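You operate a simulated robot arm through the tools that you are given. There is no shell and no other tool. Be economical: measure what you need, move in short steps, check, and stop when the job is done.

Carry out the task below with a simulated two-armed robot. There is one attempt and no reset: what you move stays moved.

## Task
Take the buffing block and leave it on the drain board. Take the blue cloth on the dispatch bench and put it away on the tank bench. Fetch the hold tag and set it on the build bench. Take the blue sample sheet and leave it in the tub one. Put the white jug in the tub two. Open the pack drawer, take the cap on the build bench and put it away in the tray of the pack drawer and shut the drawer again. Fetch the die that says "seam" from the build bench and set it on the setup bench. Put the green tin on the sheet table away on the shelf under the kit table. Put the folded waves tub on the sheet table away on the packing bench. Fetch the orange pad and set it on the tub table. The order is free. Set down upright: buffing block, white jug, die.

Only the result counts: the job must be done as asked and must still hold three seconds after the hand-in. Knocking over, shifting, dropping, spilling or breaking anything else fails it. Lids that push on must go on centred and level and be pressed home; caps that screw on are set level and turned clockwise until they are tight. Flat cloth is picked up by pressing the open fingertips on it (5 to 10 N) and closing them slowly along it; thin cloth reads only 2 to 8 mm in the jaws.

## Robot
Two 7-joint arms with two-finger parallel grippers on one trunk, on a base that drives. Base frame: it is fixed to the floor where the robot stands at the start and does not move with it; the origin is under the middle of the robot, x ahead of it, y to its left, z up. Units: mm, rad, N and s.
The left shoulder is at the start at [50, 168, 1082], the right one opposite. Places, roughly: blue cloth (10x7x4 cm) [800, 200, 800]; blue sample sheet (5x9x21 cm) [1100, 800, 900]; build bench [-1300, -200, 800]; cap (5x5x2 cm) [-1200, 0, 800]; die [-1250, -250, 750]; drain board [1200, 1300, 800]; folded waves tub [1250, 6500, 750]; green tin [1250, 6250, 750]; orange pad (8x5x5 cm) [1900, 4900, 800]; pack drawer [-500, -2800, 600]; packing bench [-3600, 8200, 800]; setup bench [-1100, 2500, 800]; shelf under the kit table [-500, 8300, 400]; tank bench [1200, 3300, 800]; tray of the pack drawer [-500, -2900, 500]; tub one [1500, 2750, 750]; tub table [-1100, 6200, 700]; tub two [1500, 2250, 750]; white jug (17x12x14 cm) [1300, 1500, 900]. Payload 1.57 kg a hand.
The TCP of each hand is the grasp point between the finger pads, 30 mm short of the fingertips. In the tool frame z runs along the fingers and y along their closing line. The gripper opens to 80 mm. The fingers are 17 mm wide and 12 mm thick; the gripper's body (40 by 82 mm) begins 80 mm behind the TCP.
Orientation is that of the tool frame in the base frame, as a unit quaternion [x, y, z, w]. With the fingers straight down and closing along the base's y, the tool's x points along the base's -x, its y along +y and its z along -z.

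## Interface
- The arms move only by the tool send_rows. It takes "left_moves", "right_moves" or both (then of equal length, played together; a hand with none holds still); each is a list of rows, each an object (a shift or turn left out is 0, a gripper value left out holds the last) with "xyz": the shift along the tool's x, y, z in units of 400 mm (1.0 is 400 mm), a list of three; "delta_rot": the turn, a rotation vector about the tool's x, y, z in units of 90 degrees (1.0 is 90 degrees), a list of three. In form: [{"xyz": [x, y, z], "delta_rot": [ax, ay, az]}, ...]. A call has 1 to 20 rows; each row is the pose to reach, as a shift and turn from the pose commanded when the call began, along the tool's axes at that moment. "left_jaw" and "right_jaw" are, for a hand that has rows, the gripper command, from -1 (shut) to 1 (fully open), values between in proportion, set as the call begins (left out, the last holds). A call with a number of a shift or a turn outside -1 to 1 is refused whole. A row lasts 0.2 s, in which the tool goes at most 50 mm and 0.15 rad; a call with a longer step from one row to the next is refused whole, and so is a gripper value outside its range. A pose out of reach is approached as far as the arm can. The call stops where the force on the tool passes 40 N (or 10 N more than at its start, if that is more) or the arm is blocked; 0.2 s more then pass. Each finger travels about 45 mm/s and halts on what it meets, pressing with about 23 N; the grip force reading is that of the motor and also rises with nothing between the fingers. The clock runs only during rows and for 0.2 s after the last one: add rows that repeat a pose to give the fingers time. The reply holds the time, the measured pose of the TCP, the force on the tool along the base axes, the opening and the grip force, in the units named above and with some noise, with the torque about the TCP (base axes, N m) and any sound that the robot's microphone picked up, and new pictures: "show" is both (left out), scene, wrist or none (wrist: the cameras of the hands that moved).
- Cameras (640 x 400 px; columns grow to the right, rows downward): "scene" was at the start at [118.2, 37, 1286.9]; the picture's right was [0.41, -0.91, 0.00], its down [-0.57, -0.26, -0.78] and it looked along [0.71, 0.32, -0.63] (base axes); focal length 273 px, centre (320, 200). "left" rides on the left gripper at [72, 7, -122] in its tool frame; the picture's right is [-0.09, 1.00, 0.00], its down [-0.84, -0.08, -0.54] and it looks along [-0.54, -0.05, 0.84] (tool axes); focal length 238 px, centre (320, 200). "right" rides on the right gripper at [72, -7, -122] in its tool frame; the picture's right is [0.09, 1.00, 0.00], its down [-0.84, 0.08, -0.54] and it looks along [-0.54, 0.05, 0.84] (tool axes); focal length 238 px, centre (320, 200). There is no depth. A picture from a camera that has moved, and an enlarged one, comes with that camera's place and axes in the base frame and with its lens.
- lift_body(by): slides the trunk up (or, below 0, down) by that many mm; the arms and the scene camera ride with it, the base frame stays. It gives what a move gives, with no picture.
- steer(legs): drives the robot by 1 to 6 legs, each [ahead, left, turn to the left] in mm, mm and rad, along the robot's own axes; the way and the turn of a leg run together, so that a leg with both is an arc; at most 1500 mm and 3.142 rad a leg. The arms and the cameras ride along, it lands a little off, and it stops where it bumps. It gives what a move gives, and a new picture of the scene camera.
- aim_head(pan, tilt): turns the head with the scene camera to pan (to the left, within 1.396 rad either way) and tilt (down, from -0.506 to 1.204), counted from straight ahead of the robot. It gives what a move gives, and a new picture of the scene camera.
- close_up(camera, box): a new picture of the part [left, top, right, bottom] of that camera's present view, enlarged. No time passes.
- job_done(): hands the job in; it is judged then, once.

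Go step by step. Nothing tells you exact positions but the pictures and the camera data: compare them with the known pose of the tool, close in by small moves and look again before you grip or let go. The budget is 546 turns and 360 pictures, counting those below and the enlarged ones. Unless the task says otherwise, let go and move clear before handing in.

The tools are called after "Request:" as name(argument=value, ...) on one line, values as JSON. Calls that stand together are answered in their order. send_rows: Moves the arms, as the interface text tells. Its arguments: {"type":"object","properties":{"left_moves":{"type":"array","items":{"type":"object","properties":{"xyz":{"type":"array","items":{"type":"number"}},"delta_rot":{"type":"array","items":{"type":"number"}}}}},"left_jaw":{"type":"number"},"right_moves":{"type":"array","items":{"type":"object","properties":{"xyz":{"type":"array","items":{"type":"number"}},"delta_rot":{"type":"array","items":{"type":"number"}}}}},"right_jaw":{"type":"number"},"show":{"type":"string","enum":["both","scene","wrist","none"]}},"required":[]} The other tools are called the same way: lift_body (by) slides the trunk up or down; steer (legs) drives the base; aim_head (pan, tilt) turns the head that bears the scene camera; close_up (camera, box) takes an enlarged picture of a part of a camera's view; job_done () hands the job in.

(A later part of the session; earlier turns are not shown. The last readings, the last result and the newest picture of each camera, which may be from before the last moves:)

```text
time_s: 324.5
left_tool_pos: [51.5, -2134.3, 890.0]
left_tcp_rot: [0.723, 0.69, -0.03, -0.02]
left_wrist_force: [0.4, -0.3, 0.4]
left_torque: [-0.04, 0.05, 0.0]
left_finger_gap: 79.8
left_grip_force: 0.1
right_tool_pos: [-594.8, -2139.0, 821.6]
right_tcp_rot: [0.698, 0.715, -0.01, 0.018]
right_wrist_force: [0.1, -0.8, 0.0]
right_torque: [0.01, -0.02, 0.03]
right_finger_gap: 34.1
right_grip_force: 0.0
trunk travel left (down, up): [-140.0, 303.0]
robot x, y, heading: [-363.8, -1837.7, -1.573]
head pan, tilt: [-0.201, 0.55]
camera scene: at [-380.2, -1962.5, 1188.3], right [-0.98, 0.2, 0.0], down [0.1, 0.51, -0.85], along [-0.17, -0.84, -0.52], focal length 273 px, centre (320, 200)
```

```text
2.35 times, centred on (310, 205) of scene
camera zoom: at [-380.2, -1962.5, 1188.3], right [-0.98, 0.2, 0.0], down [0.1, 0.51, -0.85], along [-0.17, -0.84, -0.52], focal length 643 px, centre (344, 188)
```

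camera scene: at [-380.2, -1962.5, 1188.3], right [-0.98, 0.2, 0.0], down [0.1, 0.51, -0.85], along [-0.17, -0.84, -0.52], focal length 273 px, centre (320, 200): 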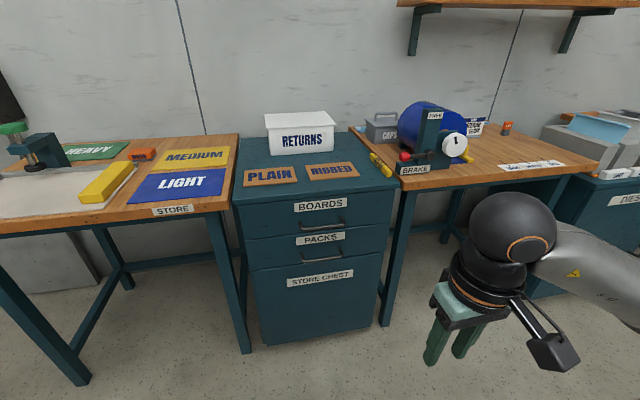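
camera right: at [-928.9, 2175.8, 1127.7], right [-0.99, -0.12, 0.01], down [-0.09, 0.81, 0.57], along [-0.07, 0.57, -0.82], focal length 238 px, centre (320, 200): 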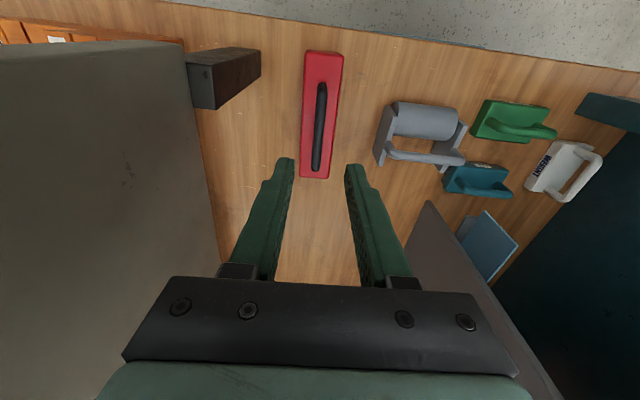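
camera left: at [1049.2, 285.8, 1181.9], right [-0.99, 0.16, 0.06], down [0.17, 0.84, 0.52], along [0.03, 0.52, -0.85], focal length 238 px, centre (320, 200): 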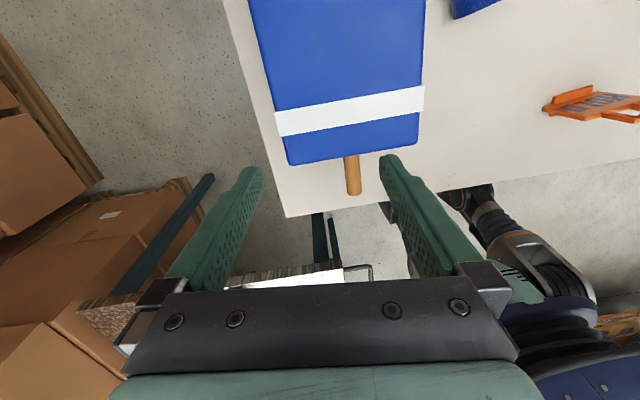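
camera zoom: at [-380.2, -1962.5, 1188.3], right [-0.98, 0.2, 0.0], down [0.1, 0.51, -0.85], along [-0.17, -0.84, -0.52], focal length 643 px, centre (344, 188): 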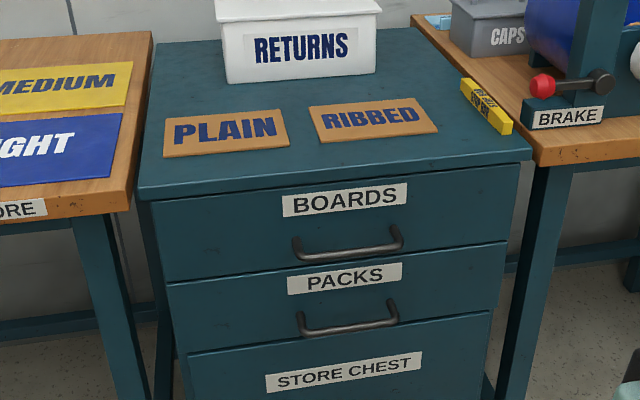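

The handle bar is at about (-519,-2612,565) on a cabinet front at y≈-2640. I'll lower further and swing the right tool to point horizontally forward.

Request:
lift_body(by=-120)

Request:
send_rows(right_moves=[{"xyz": [-0.06, 0.02, 0.0], "delta_rot": [0, -0.09, 0]}, {"xyz": [-0.12, 0.04, 0.0], "delta_rot": [0, -0.18, 0]}, {"xyz": [-0.18, 0.06, 0.02], "delta_rot": [0, -0.27, 0]}, {"xyz": [-0.24, 0.08, 0.04], "delta_rot": [0, -0.36, 0]}, {"xyz": [-0.3, 0.1, 0.06], "delta_rot": [0, -0.45, 0]}, {"xyz": [-0.36, 0.12, 0.08], "delta_rot": [0, -0.54, 0]}, {"xyz": [-0.42, 0.14, 0.1], "delta_rot": [0, -0.63, 0]}, {"xyz": [-0.48, 0.16, 0.12], "delta_rot": [0, -0.72, 0]}, {"xyz": [-0.54, 0.18, 0.14], "delta_rot": [0, -0.81, 0]}, {"xyz": [-0.6, 0.19, 0.16], "delta_rot": [0, -0.9, 0]}, {"xyz": [-0.65, 0.19, 0.18], "delta_rot": [0, -0.99, 0]}])

```text
time_s: 326.0
left_tool_pos: [51.5, -2133.1, 771.1]
left_tcp_rot: [0.724, 0.689, -0.029, -0.02]
left_wrist_force: [-0.6, 0.5, 0.3]
left_torque: [0.01, -0.01, -0.01]
left_finger_gap: 80.4
left_grip_force: 0.1
right_tool_pos: [-594.7, -2139.1, 701.7]
right_tcp_rot: [0.699, 0.715, -0.01, 0.019]
right_wrist_force: [0.3, -0.1, 1.0]
right_torque: [0.01, 0.0, -0.03]
right_finger_gap: 34.2
right_grip_force: 0.0
trunk travel left (down, up): [-20.0, 423.0]
robot x, y, heading: [-360.4, -1835.0, -1.577]
head pan, tilt: [-0.201, 0.55]
```

```text
time_s: 328.4
left_tool_pos: [52.1, -2133.8, 770.0]
left_tcp_rot: [0.723, 0.69, -0.03, -0.02]
left_wrist_force: [-0.8, 0.0, 0.0]
left_torque: [0.0, 0.0, -0.02]
left_finger_gap: 80.0
left_grip_force: 0.0
right_tool_pos: [-523.5, -2300.7, 669.7]
right_tcp_rot: [0.608, 0.632, -0.325, 0.354]
right_wrist_force: [-0.2, -0.4, 0.7]
right_torque: [-0.02, 0.02, 0.01]
right_finger_gap: 34.1
right_grip_force: 0.1
right hand out of reach, approached as far as the arm can: row 7, 8, 9, 10, 11
trunk travel left (down, up): [-20.0, 423.0]
robot x, y, heading: [-363.1, -1834.9, -1.573]
head pan, tilt: [-0.201, 0.55]
camera scene: at [-380.2, -1962.5, 1068.2], right [-0.98, 0.2, 0.0], down [0.1, 0.51, -0.85], along [-0.17, -0.84, -0.52], focal length 273 px, centre (320, 200)
camera right: at [-537.1, -2158.4, 676.5], right [0.99, 0.1, -0.06], down [0.06, 0.01, 1.0], along [0.1, -1.0, 0.0], focal length 238 px, centre (320, 200)
```

scene: 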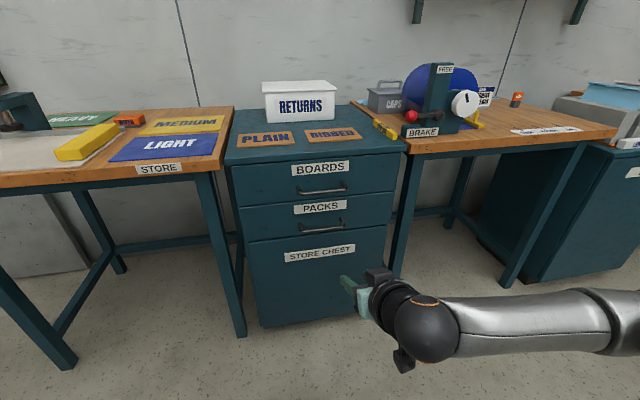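
right: 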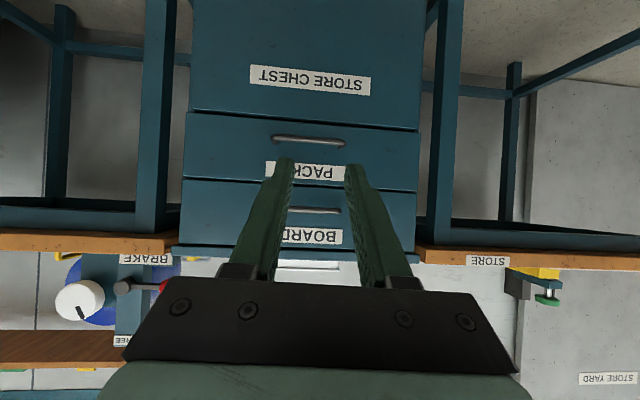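

The tool pitches to about 57°, which is enough to straddle the bar if I roll it 90°. I'll roll it and lower to handle height.

Request:
send_rows(right_moves=[{"xyz": [0.02, 0, 0.013], "delta_rot": [0, 0, 0.09]}, {"xyz": [0.04, 0, 0.026], "delta_rot": [0, 0, 0.18]}, {"xyz": [0.06, 0, 0.04], "delta_rot": [0, 0, 0.27]}, {"xyz": [0.08, 0, 0.052], "delta_rot": [0, 0, 0.36]}, {"xyz": [0.1, 0, 0.065], "delta_rot": [0, 0, 0.45]}, {"xyz": [0.12, 0, 0.077], "delta_rot": [0, 0, 0.54]}, {"xyz": [0.14, 0, 0.09], "delta_rot": [0, 0, 0.63]}, {"xyz": [0.16, 0, 0.103], "delta_rot": [0, 0, 0.72]}, {"xyz": [0.18, 0, 0.116], "delta_rot": [0, 0, 0.81]}, {"xyz": [0.2, 0, 0.128], "delta_rot": [0, 0, 0.9]}, {"xyz": [0.221, 0, 0.141], "delta_rot": [0, 0, 0.98]}], right_jaw=0.25)

```text
time_s: 330.8
left_tool_pos: [50.9, -2133.8, 769.2]
left_tcp_rot: [0.724, 0.689, -0.03, -0.02]
left_wrist_force: [0.3, -1.5, 0.2]
left_torque: [-0.01, 0.01, 0.02]
left_finger_gap: 80.2
left_grip_force: 0.0
right_tool_pos: [-488.7, -2306.8, 588.7]
right_tcp_rot: [0.879, 0.025, 0.007, 0.476]
right_wrist_force: [-0.3, 0.3, -0.3]
right_torque: [-0.06, 0.02, -0.02]
right_finger_gap: 50.1
right_grip_force: 0.2
right hand out of reach, approached as far as the arm can: row 4, 5, 6, 7, 8, 9, 10, 11
trunk travel left (down, up): [-20.0, 423.0]
robot x, y, heading: [-359.9, -1836.3, -1.568]
head pan, tilt: [-0.201, 0.55]
camera scene: at [-380.2, -1962.5, 1068.2], right [-0.98, 0.2, 0.0], down [0.1, 0.51, -0.85], along [-0.17, -0.84, -0.52], focal length 273 px, centre (320, 200)
camera right: at [-421.9, -2195.7, 650.0], right [0.13, -0.54, 0.83], down [-0.85, 0.37, 0.37], along [-0.51, -0.76, -0.41], focal length 238 px, centre (320, 200)
```

scene: 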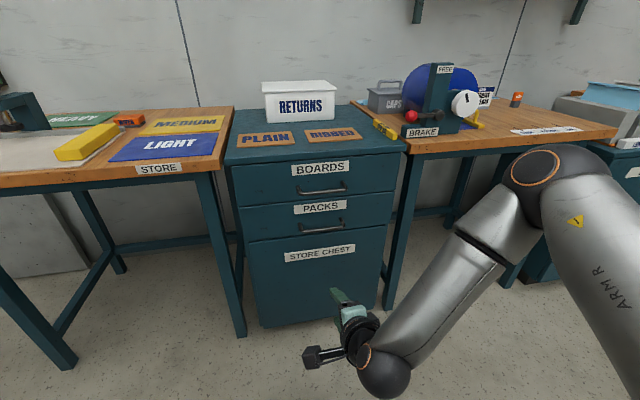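
right: 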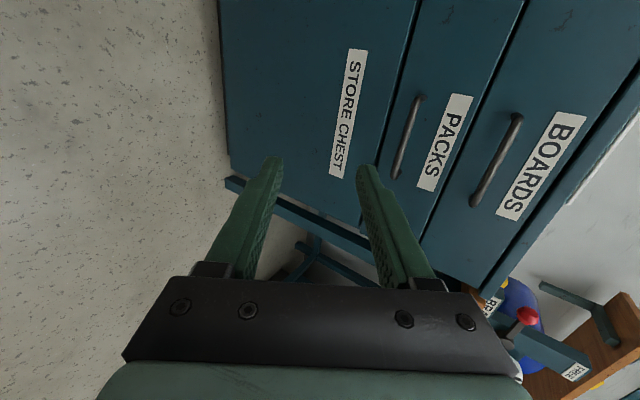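

The handle bar is now at about (-515,-2607,574). I'll line up along the tool axis, drive forward and look.

Request:
send_rows(right_moves=[{"xyz": [-0.03, 0.03, -0.02]}, {"xyz": [-0.065, 0.061, -0.04]}, {"xyz": [-0.065, 0.061, -0.04]}], right_jaw=0.0, show="none")

Request:
steer(legs=[[225, 0, 0]])

Request:
send_rows(right_moves=[{"xyz": [0, 0, 0]}], show="both")

```text
time_s: 331.6
left_tool_pos: [51.8, -2133.2, 770.6]
left_tcp_rot: [0.723, 0.69, -0.029, -0.02]
left_wrist_force: [-0.5, -0.3, 0.5]
left_torque: [0.0, -0.02, 0.0]
left_finger_gap: 80.1
left_grip_force: 0.0
right_tool_pos: [-508.7, -2309.3, 622.9]
right_tcp_rot: [0.877, 0.029, 0.01, 0.479]
right_wrist_force: [0.8, -1.0, 0.0]
right_torque: [0.01, 0.03, -0.03]
right_finger_gap: 39.8
right_grip_force: 0.1
right hand out of reach, approached as far as the arm can: row 1, 2, 3
trunk travel left (down, up): [-20.0, 423.0]
robot x, y, heading: [-365.3, -1834.1, -1.568]
head pan, tilt: [-0.201, 0.55]
```

```text
time_s: 333.3
left_tool_pos: [52.3, -2355.5, 771.4]
left_tcp_rot: [0.723, 0.69, -0.029, -0.02]
left_wrist_force: [0.5, -0.3, 0.6]
left_torque: [-0.02, 0.0, -0.02]
left_finger_gap: 79.7
left_grip_force: 0.2
right_tool_pos: [-507.2, -2530.2, 623.8]
right_tcp_rot: [0.878, 0.03, 0.012, 0.478]
right_wrist_force: [0.3, 0.3, 0.0]
right_torque: [-0.03, -0.01, 0.01]
right_finger_gap: 40.2
right_grip_force: 0.1
trunk travel left (down, up): [-20.0, 423.0]
robot x, y, heading: [-362.4, -2058.5, -1.571]
head pan, tilt: [-0.201, 0.55]
camera scene: at [-380.3, -2185.8, 1068.2], right [-0.98, 0.2, 0.0], down [0.1, 0.51, -0.85], along [-0.17, -0.84, -0.52], focal length 273 px, centre (320, 200)
```

scene: 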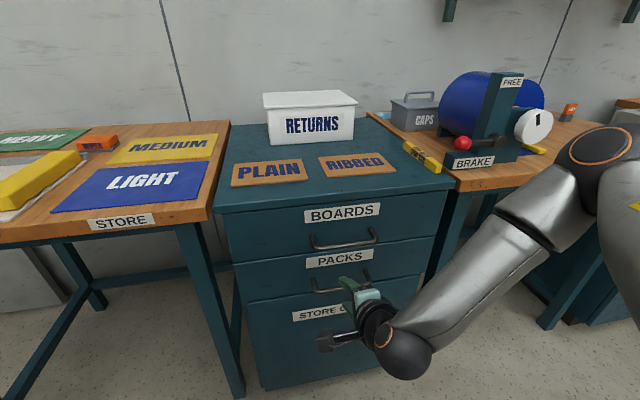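

```text
time_s: 333.7
left_tool_pos: [51.2, -2356.8, 770.2]
left_tcp_rot: [0.724, 0.689, -0.029, -0.02]
left_wrist_force: [-0.5, 0.0, -0.3]
left_torque: [-0.01, 0.0, 0.01]
left_finger_gap: 79.9
left_grip_force: 0.0
right_tool_pos: [-509.0, -2532.5, 623.7]
right_tcp_rot: [0.878, 0.029, 0.012, 0.478]
right_wrist_force: [0.3, -0.2, 0.1]
right_torque: [0.01, 0.01, -0.03]
right_finger_gap: 40.0
right_grip_force: 0.0
trunk travel left (down, up): [-20.0, 423.0]
robot x, y, heading: [-364.9, -2057.1, -1.574]
head pan, tilt: [-0.201, 0.55]
camera scene: at [-380.3, -2185.8, 1068.2], right [-0.98, 0.2, 0.0], down [0.1, 0.51, -0.85], along [-0.17, -0.84, -0.52], focal length 273 px, centre (320, 200)
camera right: at [-442.6, -2420.3, 683.8], right [0.13, -0.53, 0.84], down [-0.86, 0.36, 0.37], along [-0.5, -0.77, -0.41], focal length 238 px, centre (320, 200)
```

scene: 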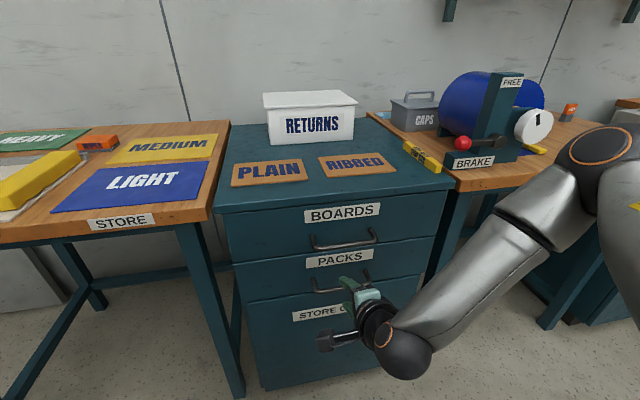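
right: 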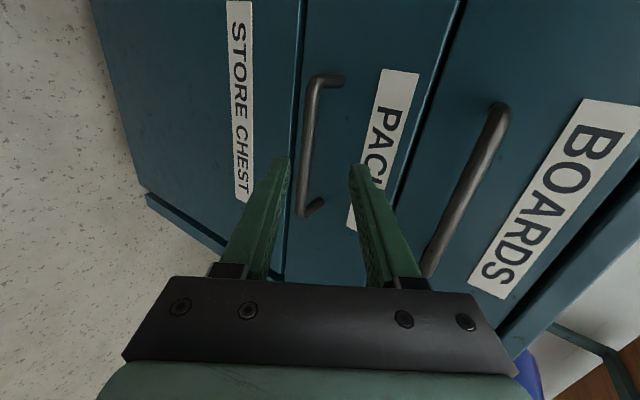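

The bar sits between the fingers with a slight offset. I'll correct that and advance along the tool axis.

Request:
send_rows(right_moves=[{"xyz": [0.0, -0.0275, 0.03]}, {"xyz": [0.0, -0.0275, 0.08]}, {"xyz": [0.0, -0.0275, 0.12]}, {"xyz": [0, -0.0275, 0.12]}], show="wrist")

```text
time_s: 334.7
left_tool_pos: [51.1, -2356.9, 770.5]
left_tcp_rot: [0.723, 0.689, -0.029, -0.02]
left_wrist_force: [-0.5, -0.3, 0.4]
left_torque: [0.04, 0.01, -0.03]
left_finger_gap: 79.8
left_grip_force: 0.0
right_tool_pos: [-497.1, -2568.0, 596.1]
right_tcp_rot: [0.879, 0.029, 0.008, 0.476]
right_wrist_force: [-0.5, -0.1, -0.2]
right_torque: [-0.02, 0.05, 0.0]
right_finger_gap: 40.0
right_grip_force: 0.1
right hand out of reach, approached as far as the arm can: row 1, 2, 3, 4
trunk travel left (down, up): [-20.0, 423.0]
robot x, y, heading: [-361.5, -2062.9, -1.57]
head pan, tilt: [-0.201, 0.55]
camera right: at [-431.0, -2457.4, 656.0], right [0.13, -0.54, 0.83], down [-0.86, 0.36, 0.37], along [-0.5, -0.76, -0.41], focal length 238 px, centre (320, 200)
```

right: 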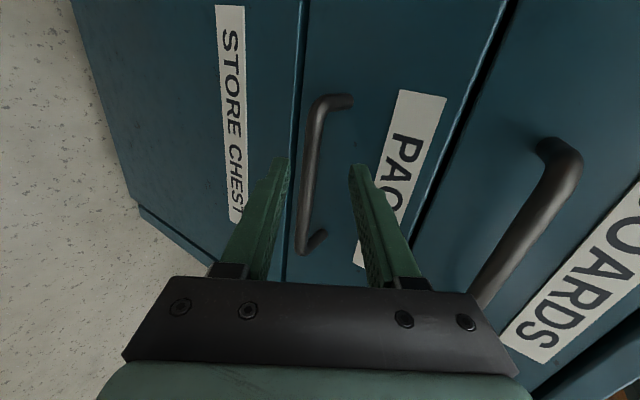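

Request:
send_rows(right_moves=[{"xyz": [-0.02, -0.0375, 0.0]}, {"xyz": [-0.02, -0.0375, 0.0]}], show="none")

Request:
steer(legs=[[32, 0, 0]])

Request:
send_rows(right_moves=[{"xyz": [0, 0, 0]}], show="wrist")

```text
time_s: 335.3
left_tool_pos: [53.3, -2356.2, 770.5]
left_tcp_rot: [0.724, 0.689, -0.028, -0.021]
left_wrist_force: [-0.9, -0.5, -0.2]
left_torque: [0.0, 0.02, 0.0]
left_finger_gap: 80.2
left_grip_force: 0.0
right_tool_pos: [-494.9, -2563.3, 591.7]
right_tcp_rot: [0.879, 0.028, 0.009, 0.476]
right_wrist_force: [0.9, -0.2, 0.3]
right_torque: [-0.01, 0.03, 0.0]
right_finger_gap: 40.0
right_grip_force: 0.1
right hand out of reach, approached as far as the arm can: row 1, 2
trunk travel left (down, up): [-20.0, 423.0]
robot x, y, heading: [-359.9, -2059.2, -1.574]
head pan, tilt: [-0.201, 0.55]
```

```text
time_s: 336.1
left_tool_pos: [51.9, -2389.1, 768.6]
left_tcp_rot: [0.724, 0.689, -0.029, -0.021]
left_wrist_force: [-0.4, 0.6, 0.4]
left_torque: [-0.01, -0.03, 0.04]
left_finger_gap: 80.1
left_grip_force: 0.0
right_tool_pos: [-493.2, -2593.7, 588.6]
right_tcp_rot: [0.881, 0.029, 0.009, 0.473]
right_wrist_force: [2.7, 4.7, -12.5]
right_torque: [0.12, -0.14, 0.03]
right_finger_gap: 44.4
right_grip_force: 2.8
trunk travel left (down, up): [-20.0, 423.0]
robot x, y, heading: [-360.4, -2091.4, -1.57]
head pan, tilt: [-0.201, 0.55]
camera scene: at [-380.3, -2218.3, 1067.8], right [-0.98, 0.2, 0.0], down [0.1, 0.51, -0.85], along [-0.17, -0.84, -0.52], focal length 273 px, centre (320, 200)
```

scene: 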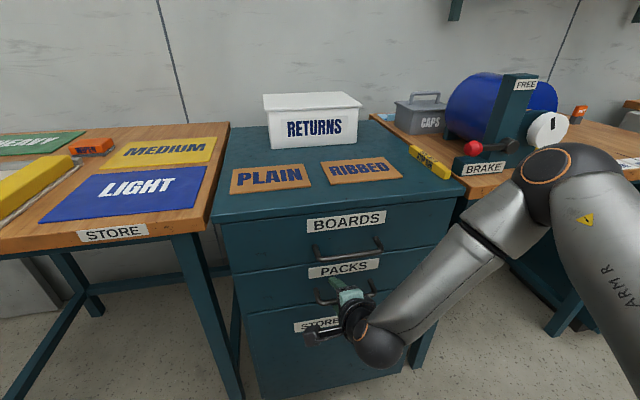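

```text
time_s: 336.6
left_tool_pos: [51.9, -2388.4, 769.9]
left_tcp_rot: [0.723, 0.69, -0.03, -0.02]
left_wrist_force: [0.1, -0.6, -0.3]
left_torque: [0.01, -0.02, 0.03]
left_finger_gap: 80.2
left_grip_force: 0.1
right_tool_pos: [-493.6, -2592.4, 588.2]
right_tcp_rot: [0.881, 0.029, 0.008, 0.472]
right_wrist_force: [0.0, 1.3, -3.3]
right_torque: [0.08, -0.05, 0.03]
right_finger_gap: 43.7
right_grip_force: 2.4
trunk travel left (down, up): [-20.0, 423.0]
robot x, y, heading: [-364.2, -2090.2, -1.573]
head pan, tilt: [-0.201, 0.55]
camera right: at [-427.7, -2483.0, 650.6], right [0.13, -0.54, 0.83], down [-0.86, 0.36, 0.37], along [-0.5, -0.76, -0.42], focal length 238 px, centre (320, 200)
```

right: 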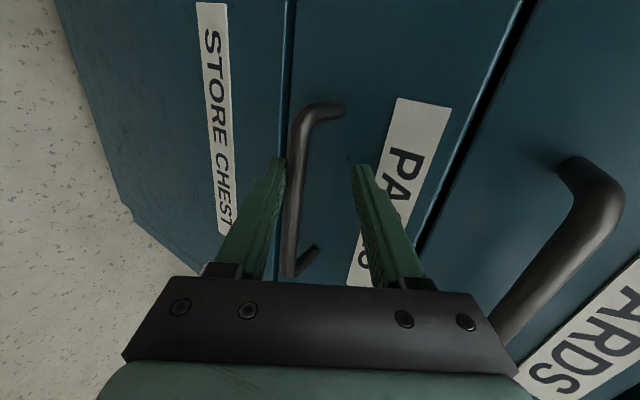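

The bar is inside the jaws against the lower finger. I'll close.

Request:
send_rows(right_moves=[{"xyz": [0, 0, 0]}, {"xyz": [0, 0, 0]}, {"xyz": [0, 0, 0]}, {"xyz": [0, 0, 0]}, {"xyz": [0, 0, 0]}, {"xyz": [0, 0, 0]}], right_jaw=-1, show="wrist")

```text
time_s: 337.4
left_tool_pos: [51.8, -2388.0, 769.9]
left_tcp_rot: [0.724, 0.689, -0.028, -0.021]
left_wrist_force: [-0.5, -0.4, -0.2]
left_torque: [-0.02, -0.04, 0.01]
left_finger_gap: 80.1
left_grip_force: 0.1
right_tool_pos: [-494.7, -2583.1, 577.8]
right_tcp_rot: [0.89, 0.03, 0.011, 0.454]
right_wrist_force: [2.4, 0.9, -16.4]
right_torque: [0.24, -0.51, -0.05]
right_finger_gap: 12.4
right_grip_force: 22.8
trunk travel left (down, up): [-20.0, 423.0]
robot x, y, heading: [-360.0, -2092.8, -1.571]
head pan, tilt: [-0.201, 0.55]
stopped in row 4 (right hand): the force on the tool passed its limit (the readings are from after the stop); the commanded pose is now the measured one
camera right: at [-428.8, -2476.3, 642.9], right [0.13, -0.58, 0.8], down [-0.86, 0.34, 0.39], along [-0.5, -0.74, -0.45], focal length 238 px, centre (320, 200)
```

right: 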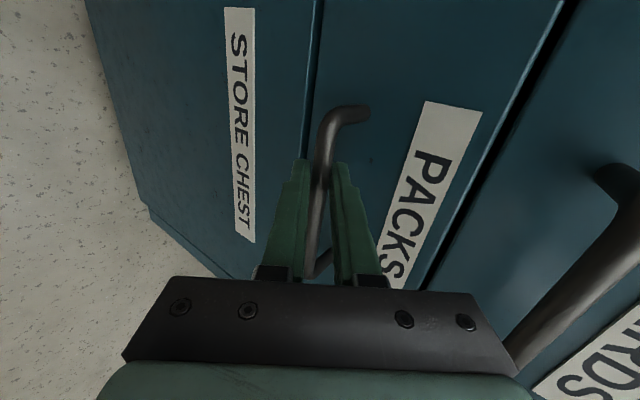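

The bar is gripped. I'll drive backwards to open the drawer.

Request:
steer(legs=[[-150, 0, 0]])

```text
time_s: 338.8
left_tool_pos: [51.3, -2241.3, 769.3]
left_tcp_rot: [0.723, 0.69, -0.029, -0.021]
left_wrist_force: [0.0, 0.8, -0.2]
left_torque: [-0.05, 0.01, 0.01]
left_finger_gap: 80.2
left_grip_force: 0.0
right_tool_pos: [-494.8, -2436.4, 577.2]
right_tcp_rot: [0.89, 0.029, 0.01, 0.454]
right_wrist_force: [-1.0, 1.8, -28.6]
right_torque: [0.33, -0.5, -0.12]
right_finger_gap: 12.4
right_grip_force: 29.4
trunk travel left (down, up): [-20.0, 423.0]
robot x, y, heading: [-362.3, -1943.6, -1.568]
head pan, tilt: [-0.201, 0.55]
camera scene: at [-380.8, -2070.2, 1067.9], right [-0.98, 0.2, 0.0], down [0.1, 0.51, -0.85], along [-0.17, -0.83, -0.52], focal length 273 px, centre (320, 200)
```

scene: 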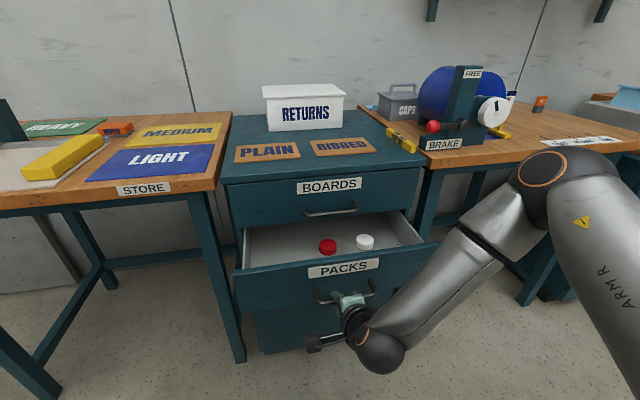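

It slides open, and there are a red and a white cap inside. I'll pull a bit more.

Request:
steer(legs=[[-130, 0, 0]])

```text
time_s: 340.1
left_tool_pos: [51.4, -2111.9, 771.0]
left_tcp_rot: [0.723, 0.69, -0.029, -0.02]
left_wrist_force: [0.5, 0.4, 0.2]
left_torque: [-0.04, 0.0, 0.01]
left_finger_gap: 80.1
left_grip_force: 0.0
right_tool_pos: [-493.4, -2308.5, 576.5]
right_tcp_rot: [0.891, 0.03, 0.01, 0.454]
right_wrist_force: [0.7, 1.3, -10.3]
right_torque: [0.17, -0.42, -0.34]
right_finger_gap: 12.2
right_grip_force: 29.0
trunk travel left (down, up): [-20.0, 423.0]
robot x, y, heading: [-365.4, -1816.2, -1.578]
head pan, tilt: [-0.201, 0.55]
camera scene: at [-380.5, -1940.8, 1068.1], right [-0.98, 0.2, 0.0], down [0.1, 0.51, -0.85], along [-0.17, -0.84, -0.52], focal length 273 px, centre (320, 200)
```

scene: 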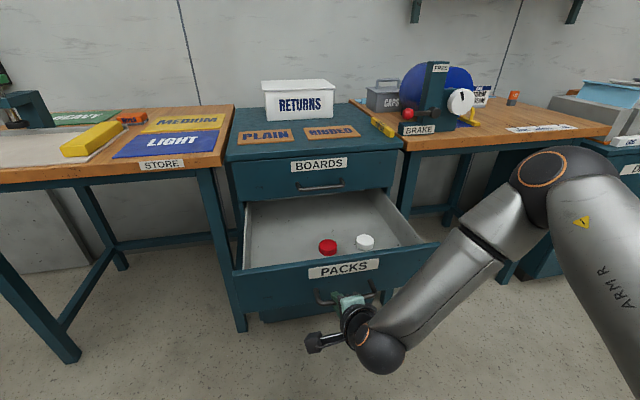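

The drawer is about 280 mm open. I'll release the bar and withdraw along the tool axis.

Request:
send_rows(right_moves=[{"xyz": [0, 0, 0]}, {"xyz": [0, 0, 0]}, {"xyz": [0, 0, 0]}, {"xyz": [0, 0, -0.05]}, {"xyz": [0, 0, -0.12]}, {"xyz": [0, 0, -0.2]}], right_jaw=0.5)

```text
time_s: 341.5
left_tool_pos: [52.9, -2111.5, 770.5]
left_tcp_rot: [0.723, 0.69, -0.03, -0.021]
left_wrist_force: [-0.1, -0.7, 0.3]
left_torque: [0.02, -0.02, 0.05]
left_finger_gap: 79.8
left_grip_force: 0.1
right_tool_pos: [-498.1, -2242.5, 623.9]
right_tcp_rot: [0.89, 0.029, 0.009, 0.455]
right_wrist_force: [0.7, 0.5, -0.3]
right_torque: [0.0, 0.02, -0.02]
right_finger_gap: 59.9
right_grip_force: 0.0
trunk travel left (down, up): [-20.0, 423.0]
robot x, y, heading: [-362.2, -1811.9, -1.573]
head pan, tilt: [-0.201, 0.55]
camera scene: at [-380.2, -1940.2, 1068.2], right [-0.98, 0.2, 0.0], down [0.1, 0.51, -0.85], along [-0.17, -0.84, -0.52], focal length 273 px, centre (320, 200)
camera right: at [-432.2, -2134.2, 690.2], right [0.14, -0.58, 0.81], down [-0.86, 0.34, 0.39], along [-0.5, -0.74, -0.45], focal length 238 px, centre (320, 200)
```

scene: 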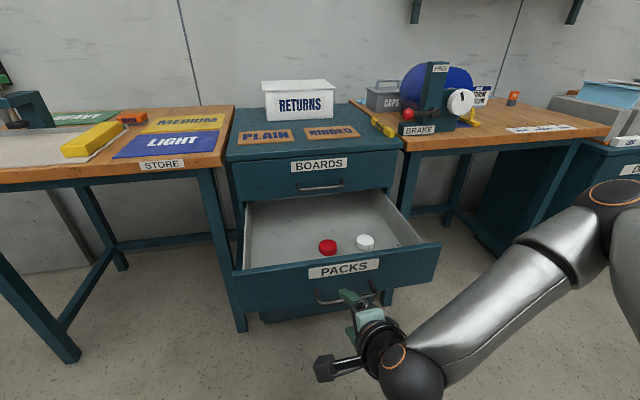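
right: 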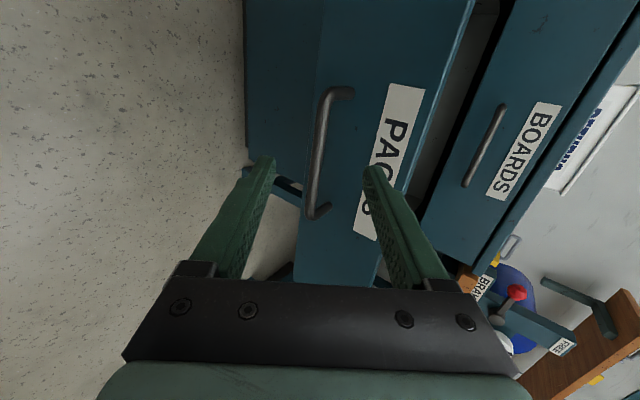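

Now I'll back away, restore the tool to vertical and return for the cap.

Request:
steer(legs=[[-400, 0, 0]])

Request:
lift_body(by=300)

Request:
send_rows(right_moves=[{"delta_rot": [0, 0, -0.09]}, {"delta_rot": [0, 0, -0.18]}, {"delta_rot": [0, 0, -0.27]}, {"delta_rot": [0, 0, -0.36]}, {"delta_rot": [0, 0, -0.45]}, {"delta_rot": [0, 0, -0.54]}, {"delta_rot": [0, 0, -0.63]}, {"delta_rot": [0, 0, -0.72]}, {"delta_rot": [0, 0, -0.81]}, {"delta_rot": [0, 0, -0.9]}, {"delta_rot": [0, 0, -0.98]}], right_jaw=1, show="none")

Request:
send_rows(right_moves=[{"delta_rot": [0, 0.09, 0]}, {"delta_rot": [0, 0.18, 0]}, {"delta_rot": [0, 0.27, 0]}, {"delta_rot": [0, 0.36, 0]}, {"delta_rot": [0, 0.45, 0]}, {"delta_rot": [0, 0.54, 0]}, {"delta_rot": [0, 0.6, 0]}], show="none")

```text
time_s: 344.0
left_tool_pos: [52.1, -1707.0, 769.1]
left_tcp_rot: [0.722, 0.691, -0.029, -0.022]
left_wrist_force: [-0.5, 0.0, -0.7]
left_torque: [0.04, -0.02, 0.0]
left_finger_gap: 79.9
left_grip_force: 0.0
right_tool_pos: [-498.5, -1838.5, 625.6]
right_tcp_rot: [0.89, 0.03, 0.01, 0.454]
right_wrist_force: [0.3, -0.3, 0.1]
right_torque: [0.04, 0.02, -0.01]
right_finger_gap: 60.0
right_grip_force: 0.1
trunk travel left (down, up): [-20.0, 423.0]
robot x, y, heading: [-361.5, -1409.3, -1.574]
head pan, tilt: [-0.201, 0.55]
camera scene: at [-380.3, -1536.1, 1068.2], right [-0.98, 0.2, 0.0], down [0.1, 0.51, -0.85], along [-0.17, -0.84, -0.52], focal length 273 px, centre (320, 200)
```

scene: 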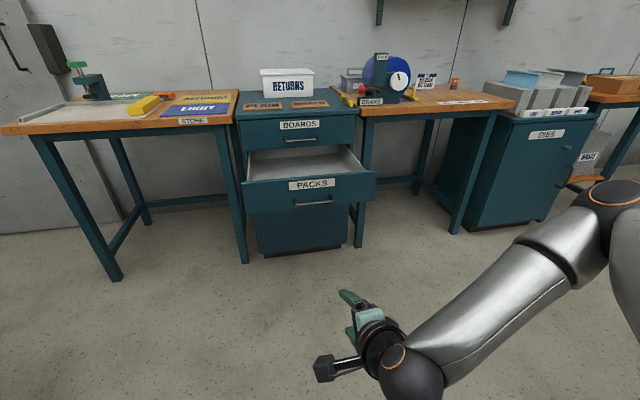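

```text
time_s: 347.0
left_tool_pos: [52.7, -1706.3, 1069.2]
left_tcp_rot: [0.722, 0.691, -0.029, -0.021]
left_wrist_force: [0.0, -0.2, -0.5]
left_torque: [-0.01, 0.02, -0.02]
left_finger_gap: 80.1
left_grip_force: 0.0
right_tool_pos: [-497.8, -1838.5, 923.9]
right_tcp_rot: [0.89, 0.029, 0.01, 0.455]
right_wrist_force: [0.7, 0.5, -0.1]
right_torque: [0.03, 0.01, 0.0]
right_finger_gap: 60.0
right_grip_force: 0.1
trunk travel left (down, up): [-320.0, 123.0]
robot x, y, heading: [-363.0, -1411.8, -1.565]
head pan, tilt: [-0.201, 0.55]
```

```text
time_s: 349.4
left_tool_pos: [51.4, -1707.9, 1069.9]
left_tcp_rot: [0.723, 0.69, -0.029, -0.02]
left_wrist_force: [0.9, 0.4, -0.2]
left_torque: [0.0, -0.02, 0.03]
left_finger_gap: 80.1
left_grip_force: 0.0
right_tool_pos: [-498.3, -1838.2, 922.5]
right_tcp_rot: [0.617, 0.643, -0.308, 0.333]
right_wrist_force: [-0.2, 0.1, 0.5]
right_torque: [0.0, 0.0, 0.01]
right_finger_gap: 80.0
right_grip_force: 0.1
trunk travel left (down, up): [-320.0, 123.0]
robot x, y, heading: [-364.1, -1411.2, -1.569]
head pan, tilt: [-0.201, 0.55]
```

```text
time_s: 351.0
left_tool_pos: [51.5, -1707.1, 1071.1]
left_tcp_rot: [0.723, 0.69, -0.03, -0.021]
left_wrist_force: [-0.8, -0.3, 0.4]
left_torque: [-0.01, -0.01, -0.02]
left_finger_gap: 79.6
left_grip_force: 0.1
right_tool_pos: [-495.7, -1838.0, 924.7]
right_tcp_rot: [0.691, 0.723, 0.007, 0.006]
right_wrist_force: [-0.1, 0.6, -0.5]
right_torque: [0.04, 0.03, -0.01]
right_finger_gap: 80.0
right_grip_force: 0.1
trunk travel left (down, up): [-320.0, 123.0]
robot x, y, heading: [-363.4, -1410.1, -1.574]
head pan, tilt: [-0.201, 0.55]
```

Request:
steer(legs=[[0, 0, -1.568], [0, -1290, 0], [260, 0, 0]])

Request:
send_rows(right_moves=[{"xyz": [-0.05, 0, 0]}], show="both")

```text
time_s: 362.8
left_tool_pos: [-915.7, -541.2, 1069.5]
left_tcp_rot: [0.999, -0.026, -0.006, -0.036]
left_wrist_force: [-1.0, 0.2, -0.3]
left_torque: [-0.01, -0.03, -0.03]
left_finger_gap: 79.9
left_grip_force: 0.1
right_tool_pos: [-1044.0, 7.8, 923.1]
right_tcp_rot: [1.0, 0.019, 0.0, 0.008]
right_wrist_force: [0.4, 0.7, 0.5]
right_torque: [-0.01, -0.03, 0.0]
right_finger_gap: 80.0
right_grip_force: 0.1
trunk travel left (down, up): [-320.0, 123.0]
robot x, y, heading: [-615.1, -127.9, 3.132]
head pan, tilt: [-0.201, 0.55]
camera scene: at [-744.7, -108.0, 1368.1], right [0.2, 0.98, 0.0], down [0.51, -0.11, -0.85], along [-0.83, 0.17, -0.52], focal length 273 px, centre (320, 200)
```

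scene: 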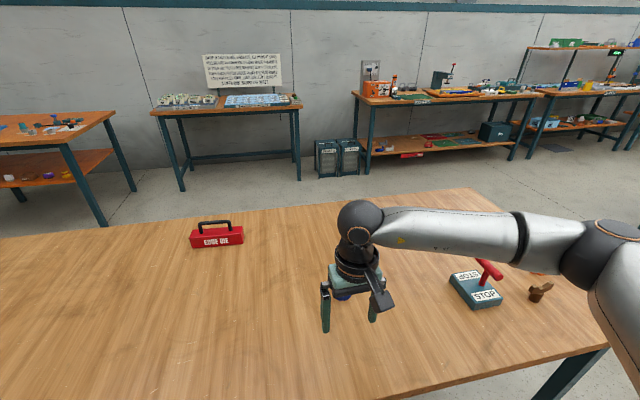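

```text
time_s: 363.1
left_tool_pos: [-916.3, -541.4, 1070.3]
left_tcp_rot: [0.999, -0.026, -0.006, -0.035]
left_wrist_force: [-0.5, -0.4, -0.9]
left_torque: [0.02, -0.01, -0.03]
left_finger_gap: 79.9
left_grip_force: 0.0
right_tool_pos: [-1064.0, 7.1, 924.3]
right_tcp_rot: [1.0, 0.019, -0.001, 0.008]
right_wrist_force: [-0.7, 0.1, 0.4]
right_torque: [0.04, 0.0, 0.0]
right_finger_gap: 80.1
right_grip_force: 0.0
trunk travel left (down, up): [-320.0, 123.0]
robot x, y, heading: [-617.9, -127.5, 3.142]
head pan, tilt: [-0.201, 0.55]
camera scene: at [-744.5, -108.2, 1368.2], right [0.2, 0.98, 0.0], down [0.51, -0.11, -0.85], along [-0.83, 0.17, -0.52], focal length 273 px, centre (320, 200)
camera right: at [-993.1, 20.8, 1046.5], right [0.13, -0.99, 0.02], down [-0.83, -0.1, 0.54], along [-0.54, -0.08, -0.84], focal length 238 px, centre (320, 200)
```

scene: 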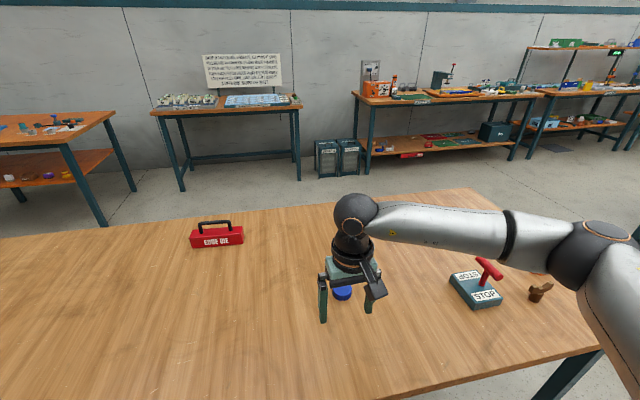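
right: 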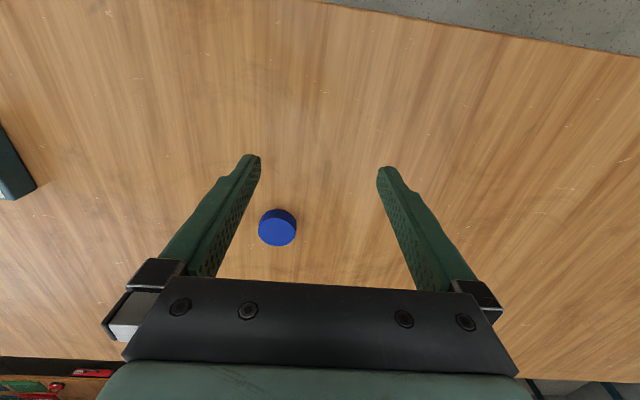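

The cap is at about (-1206,49). I'll go over it and lower to grip near the bench.

Request:
send_rows(right_moves=[{"xyz": [-0.1, -0.03, 0]}, {"xyz": [-0.2, -0.06, 0]}, {"xyz": [-0.3, -0.1, 0.03]}, {"xyz": [-0.351, -0.1185, 0.1]}, {"xyz": [-0.351, -0.1185, 0.16]}, {"xyz": [-0.351, -0.1185, 0.16]}], show="wrist")

```text
time_s: 364.6
left_tool_pos: [-915.3, -542.9, 1069.4]
left_tcp_rot: [0.999, -0.024, -0.006, -0.034]
left_wrist_force: [0.9, 0.2, 0.9]
left_torque: [-0.01, 0.01, 0.02]
left_finger_gap: 80.0
left_grip_force: 0.1
right_tool_pos: [-1206.7, 48.2, 858.3]
right_tcp_rot: [1.0, 0.02, -0.001, 0.008]
right_wrist_force: [0.4, -0.7, -1.0]
right_torque: [0.03, 0.01, 0.03]
right_finger_gap: 79.8
right_grip_force: 0.0
trunk travel left (down, up): [-320.0, 123.0]
robot x, y, heading: [-616.3, -127.3, 3.142]
head pan, tilt: [-0.201, 0.55]
camera right: at [-1134.5, 61.1, 981.9], right [0.13, -0.99, 0.02], down [-0.83, -0.1, 0.54], along [-0.54, -0.09, -0.84], focal length 238 px, centre (320, 200)
```

right: 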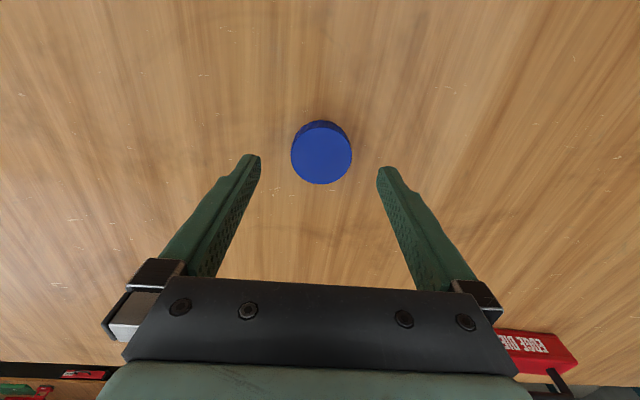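

Request:
send_rows(right_moves=[{"xyz": [0, 0, 0.06]}, {"xyz": [0, 0, 0.1]}, {"xyz": [0, 0, 0.12]}, {"xyz": [0, 0, 0.12]}], show="none")

Request:
send_rows(right_moves=[{"xyz": [0, 0, 0]}, {"xyz": [0, 0, 0]}, {"xyz": [0, 0, 0]}, {"xyz": [0, 0, 0]}, {"xyz": [0, 0, 0]}, {"xyz": [0, 0, -0.1]}, {"xyz": [0, 0, -0.2]}, {"xyz": [0, 0, -0.3]}], right_jaw=-1, show="wrist")

```text
time_s: 365.6
left_tool_pos: [-915.5, -540.9, 1071.8]
left_tcp_rot: [0.999, -0.026, -0.006, -0.035]
left_wrist_force: [-0.3, 0.6, 0.4]
left_torque: [0.04, 0.01, 0.0]
left_finger_gap: 79.9
left_grip_force: 0.0
right_tool_pos: [-1206.7, 47.7, 812.8]
right_tcp_rot: [1.0, 0.02, -0.002, 0.008]
right_wrist_force: [0.1, -0.3, 0.5]
right_torque: [0.01, -0.04, 0.0]
right_finger_gap: 79.8
right_grip_force: 0.0
trunk travel left (down, up): [-320.0, 123.0]
robot x, y, heading: [-615.6, -131.2, 3.137]
head pan, tilt: [-0.201, 0.55]
```

```text
time_s: 367.4
left_tool_pos: [-914.9, -541.7, 1070.6]
left_tcp_rot: [0.999, -0.025, -0.006, -0.035]
left_wrist_force: [-0.9, -0.1, 0.3]
left_torque: [-0.01, 0.01, -0.01]
left_finger_gap: 79.9
left_grip_force: 0.0
right_tool_pos: [-1204.8, 50.1, 931.7]
right_tcp_rot: [1.0, 0.02, -0.001, 0.008]
right_wrist_force: [-0.2, 0.1, 0.3]
right_torque: [-0.05, 0.0, -0.01]
right_finger_gap: 47.2
right_grip_force: 23.0
trunk travel left (down, up): [-320.0, 123.0]
robot x, y, heading: [-615.5, -129.9, 3.135]
head pan, tilt: [-0.201, 0.55]
camera right: at [-1134.5, 62.3, 1053.7], right [0.13, -0.99, 0.02], down [-0.83, -0.1, 0.54], along [-0.54, -0.09, -0.84], focal length 238 px, centre (320, 200)
```

right: 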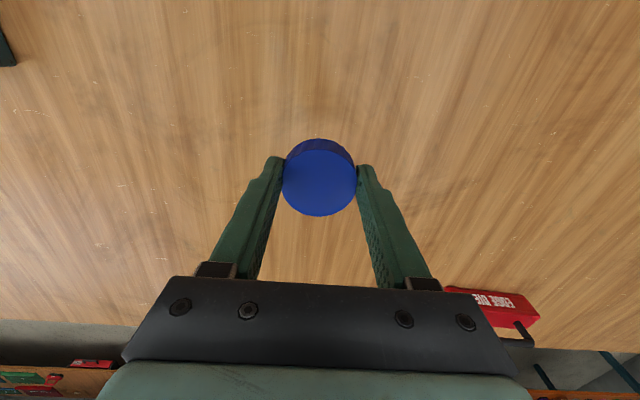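

The cap is held. I'll carry it to the open drawer.

Request:
send_rows(right_moves=[{"xyz": [0.1, 0, -0.05]}, {"xyz": [0.2, 0, -0.05]}, {"xyz": [0.3, 0, -0.05]}, {"xyz": [0.4, 0, -0.05]}, {"xyz": [0.5, 0, -0.05]}], show="none")

Request:
steer(legs=[[-250, 0, 0], [0, 1290, 0], [0, 0, 1.575], [450, 0, 0]])

Request:
aim_head(pan=-0.15, tilt=0.8)

```text
time_s: 368.6
left_tool_pos: [-913.3, -541.9, 1069.3]
left_tcp_rot: [0.999, -0.025, -0.006, -0.035]
left_wrist_force: [0.6, 0.6, 0.0]
left_torque: [0.01, -0.02, 0.01]
left_finger_gap: 80.0
left_grip_force: 0.0
right_tool_pos: [-1006.2, 57.7, 951.8]
right_tcp_rot: [1.0, 0.019, -0.001, 0.008]
right_wrist_force: [0.2, 0.1, -1.0]
right_torque: [0.0, 0.0, -0.03]
right_finger_gap: 47.4
right_grip_force: 23.0
trunk travel left (down, up): [-320.0, 123.0]
robot x, y, heading: [-618.3, -131.5, 3.139]
head pan, tilt: [-0.201, 0.55]
```

```text
time_s: 382.7
left_tool_pos: [70.7, -2170.8, 1071.1]
left_tcp_rot: [0.714, 0.699, -0.03, -0.02]
left_wrist_force: [-0.6, 0.0, 0.3]
left_torque: [0.04, 0.0, 0.02]
left_finger_gap: 79.8
left_grip_force: 0.1
right_tool_pos: [-524.9, -2280.5, 951.6]
right_tcp_rot: [0.682, 0.731, 0.005, 0.006]
right_wrist_force: [1.0, -0.3, 0.4]
right_torque: [0.04, 0.03, -0.03]
right_finger_gap: 47.1
right_grip_force: 22.7
trunk travel left (down, up): [-320.0, 123.0]
robot x, y, heading: [-347.6, -1887.4, -1.544]
head pan, tilt: [-0.201, 0.55]
camera scene: at [-364.8, -2011.0, 1368.1], right [-0.98, 0.17, 0.0], down [0.09, 0.51, -0.85], along [-0.15, -0.84, -0.52], focal length 273 px, centre (320, 200)
```

scene: 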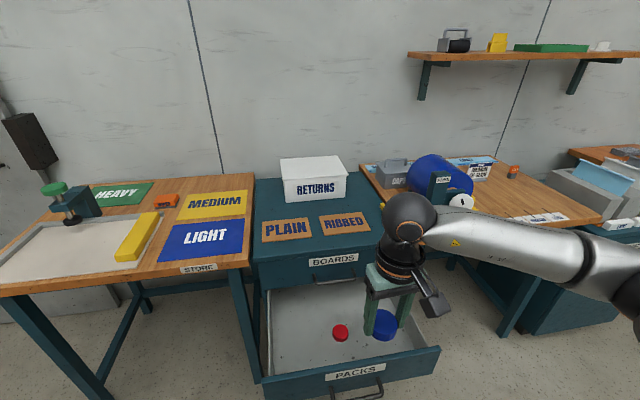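

```text
time_s: 383.4
left_tool_pos: [71.1, -2169.7, 1070.6]
left_tcp_rot: [0.714, 0.699, -0.029, -0.021]
left_wrist_force: [0.4, 0.7, 0.6]
left_torque: [-0.01, -0.04, 0.01]
left_finger_gap: 80.0
left_grip_force: 0.1
right_tool_pos: [-526.3, -2279.8, 951.5]
right_tcp_rot: [0.682, 0.731, 0.005, 0.007]
right_wrist_force: [1.0, -0.5, -0.3]
right_torque: [-0.03, -0.08, -0.02]
right_finger_gap: 47.4
right_grip_force: 23.2
trunk travel left (down, up): [-320.0, 123.0]
robot x, y, heading: [-349.1, -1884.7, -1.546]
head pan, tilt: [-0.15, 0.799]
camera scene: at [-359.2, -2002.2, 1346.9], right [-0.99, 0.12, 0.0], down [0.09, 0.71, -0.7], along [-0.09, -0.69, -0.72], focal length 273 px, centre (320, 200)
```

scene: 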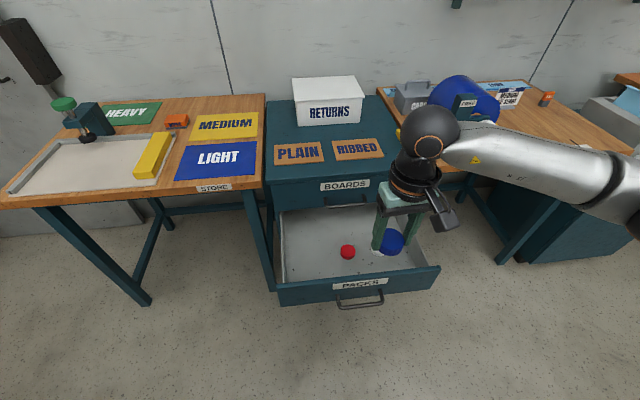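

The red cap is near the tray's centre with the white one beside it. I'll place the blue cap at about (-410,-2500), left of the red. First drive closer and move above the spot.

Request:
steer(legs=[[80, 0, -0.025]])

Request:
send_rows(right_moves=[{"xyz": [-0.08, 0.06, 0]}, {"xyz": [-0.16, 0.12, 0]}, {"xyz": [-0.24, 0.18, 0]}, {"xyz": [-0.31, 0.24, 0]}, {"xyz": [-0.35, 0.3, 0]}], show="none")

Request:
lift_body(by=-250)

Request:
send_rows(right_moves=[{"xyz": [0, 0, 0.02]}], show="both")

```text
time_s: 384.5
left_tool_pos: [65.0, -2261.4, 1069.9]
left_tcp_rot: [0.723, 0.69, -0.029, -0.021]
left_wrist_force: [-0.3, -0.7, -0.1]
left_torque: [0.02, -0.03, 0.0]
left_finger_gap: 79.9
left_grip_force: 0.1
right_tool_pos: [-535.1, -2354.7, 951.5]
right_tcp_rot: [0.692, 0.722, 0.006, 0.006]
right_wrist_force: [-0.6, 0.3, 0.0]
right_torque: [0.0, -0.04, -0.03]
right_finger_gap: 47.1
right_grip_force: 22.8
trunk travel left (down, up): [-320.0, 123.0]
robot x, y, heading: [-349.5, -1962.9, -1.564]
head pan, tilt: [-0.15, 0.799]
camera scene: at [-361.2, -2082.6, 1346.7], right [-0.99, 0.15, 0.0], down [0.11, 0.71, -0.7], along [-0.1, -0.69, -0.72], focal length 273 px, centre (320, 200)
```

scene: 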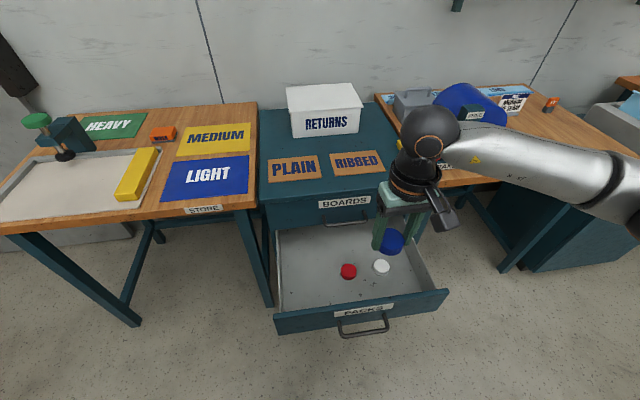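

```text
time_s: 385.7
left_tool_pos: [65.0, -2261.4, 1070.1]
left_tcp_rot: [0.723, 0.69, -0.029, -0.02]
left_wrist_force: [-1.0, -1.1, -0.6]
left_torque: [0.01, -0.01, 0.0]
left_finger_gap: 80.0
left_grip_force: 0.0
right_tool_pos: [-407.0, -2490.6, 952.1]
right_tcp_rot: [0.692, 0.722, 0.005, 0.006]
right_wrist_force: [-0.5, 0.0, 0.5]
right_torque: [0.0, -0.02, 0.0]
right_finger_gap: 47.2
right_grip_force: 23.4
trunk travel left (down, up): [-320.0, 123.0]
robot x, y, heading: [-349.0, -1963.0, -1.572]
head pan, tilt: [-0.15, 0.799]
```

```text
time_s: 388.3
left_tool_pos: [64.9, -2259.7, 820.5]
left_tcp_rot: [0.723, 0.69, -0.029, -0.02]
left_wrist_force: [-0.8, -0.3, 0.8]
left_torque: [-0.02, 0.0, 0.03]
left_finger_gap: 80.0
left_grip_force: 0.1
right_tool_pos: [-407.3, -2488.9, 703.8]
right_tcp_rot: [0.692, 0.722, 0.005, 0.006]
right_wrist_force: [-1.0, 0.5, 0.5]
right_torque: [0.03, 0.0, 0.0]
right_finger_gap: 47.2
right_grip_force: 22.9
trunk travel left (down, up): [-70.0, 373.0]
robot x, y, heading: [-348.7, -1965.9, -1.571]
head pan, tilt: [-0.15, 0.799]
```

```text
time_s: 388.7
left_tool_pos: [66.0, -2260.3, 820.2]
left_tcp_rot: [0.722, 0.69, -0.029, -0.021]
left_wrist_force: [-0.1, 0.0, -0.2]
left_torque: [0.0, 0.02, -0.03]
left_finger_gap: 80.0
left_grip_force: 0.0
right_tool_pos: [-406.3, -2490.7, 695.3]
right_tcp_rot: [0.691, 0.723, 0.005, 0.007]
right_wrist_force: [0.0, 0.9, 0.1]
right_torque: [0.03, -0.02, -0.01]
right_finger_gap: 47.1
right_grip_force: 22.7
trunk travel left (down, up): [-70.0, 373.0]
robot x, y, heading: [-350.8, -1967.9, -1.566]
head pan, tilt: [-0.15, 0.799]
camera scene: at [-361.1, -2081.7, 1096.9], right [-0.99, 0.15, 0.0], down [0.11, 0.71, -0.7], along [-0.1, -0.69, -0.72], focal length 273 px, centre (320, 200)
camera right: at [-419.6, -2417.1, 817.7], right [0.99, 0.14, 0.02], down [0.11, -0.83, 0.54], along [0.09, -0.54, -0.84], focal length 238 px, centre (320, 200)
```

scene: 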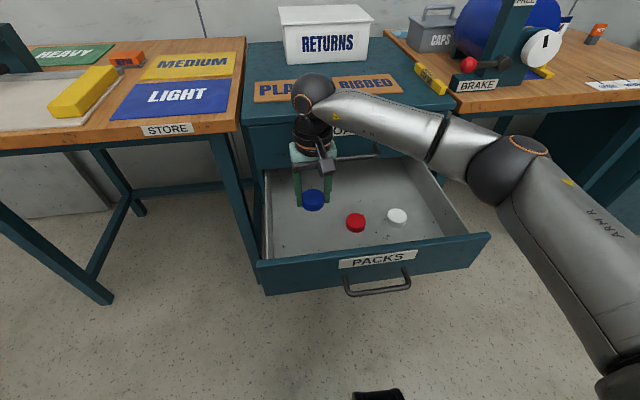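
right: 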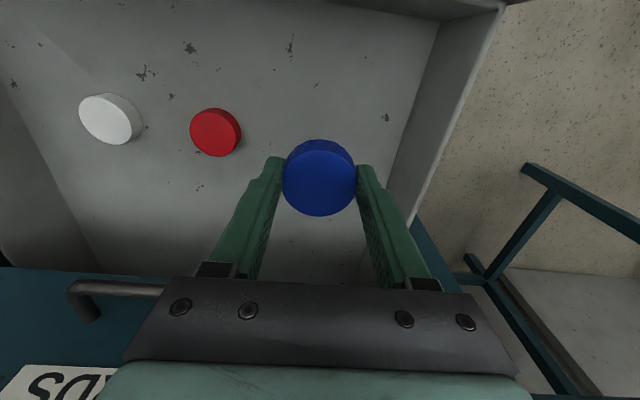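

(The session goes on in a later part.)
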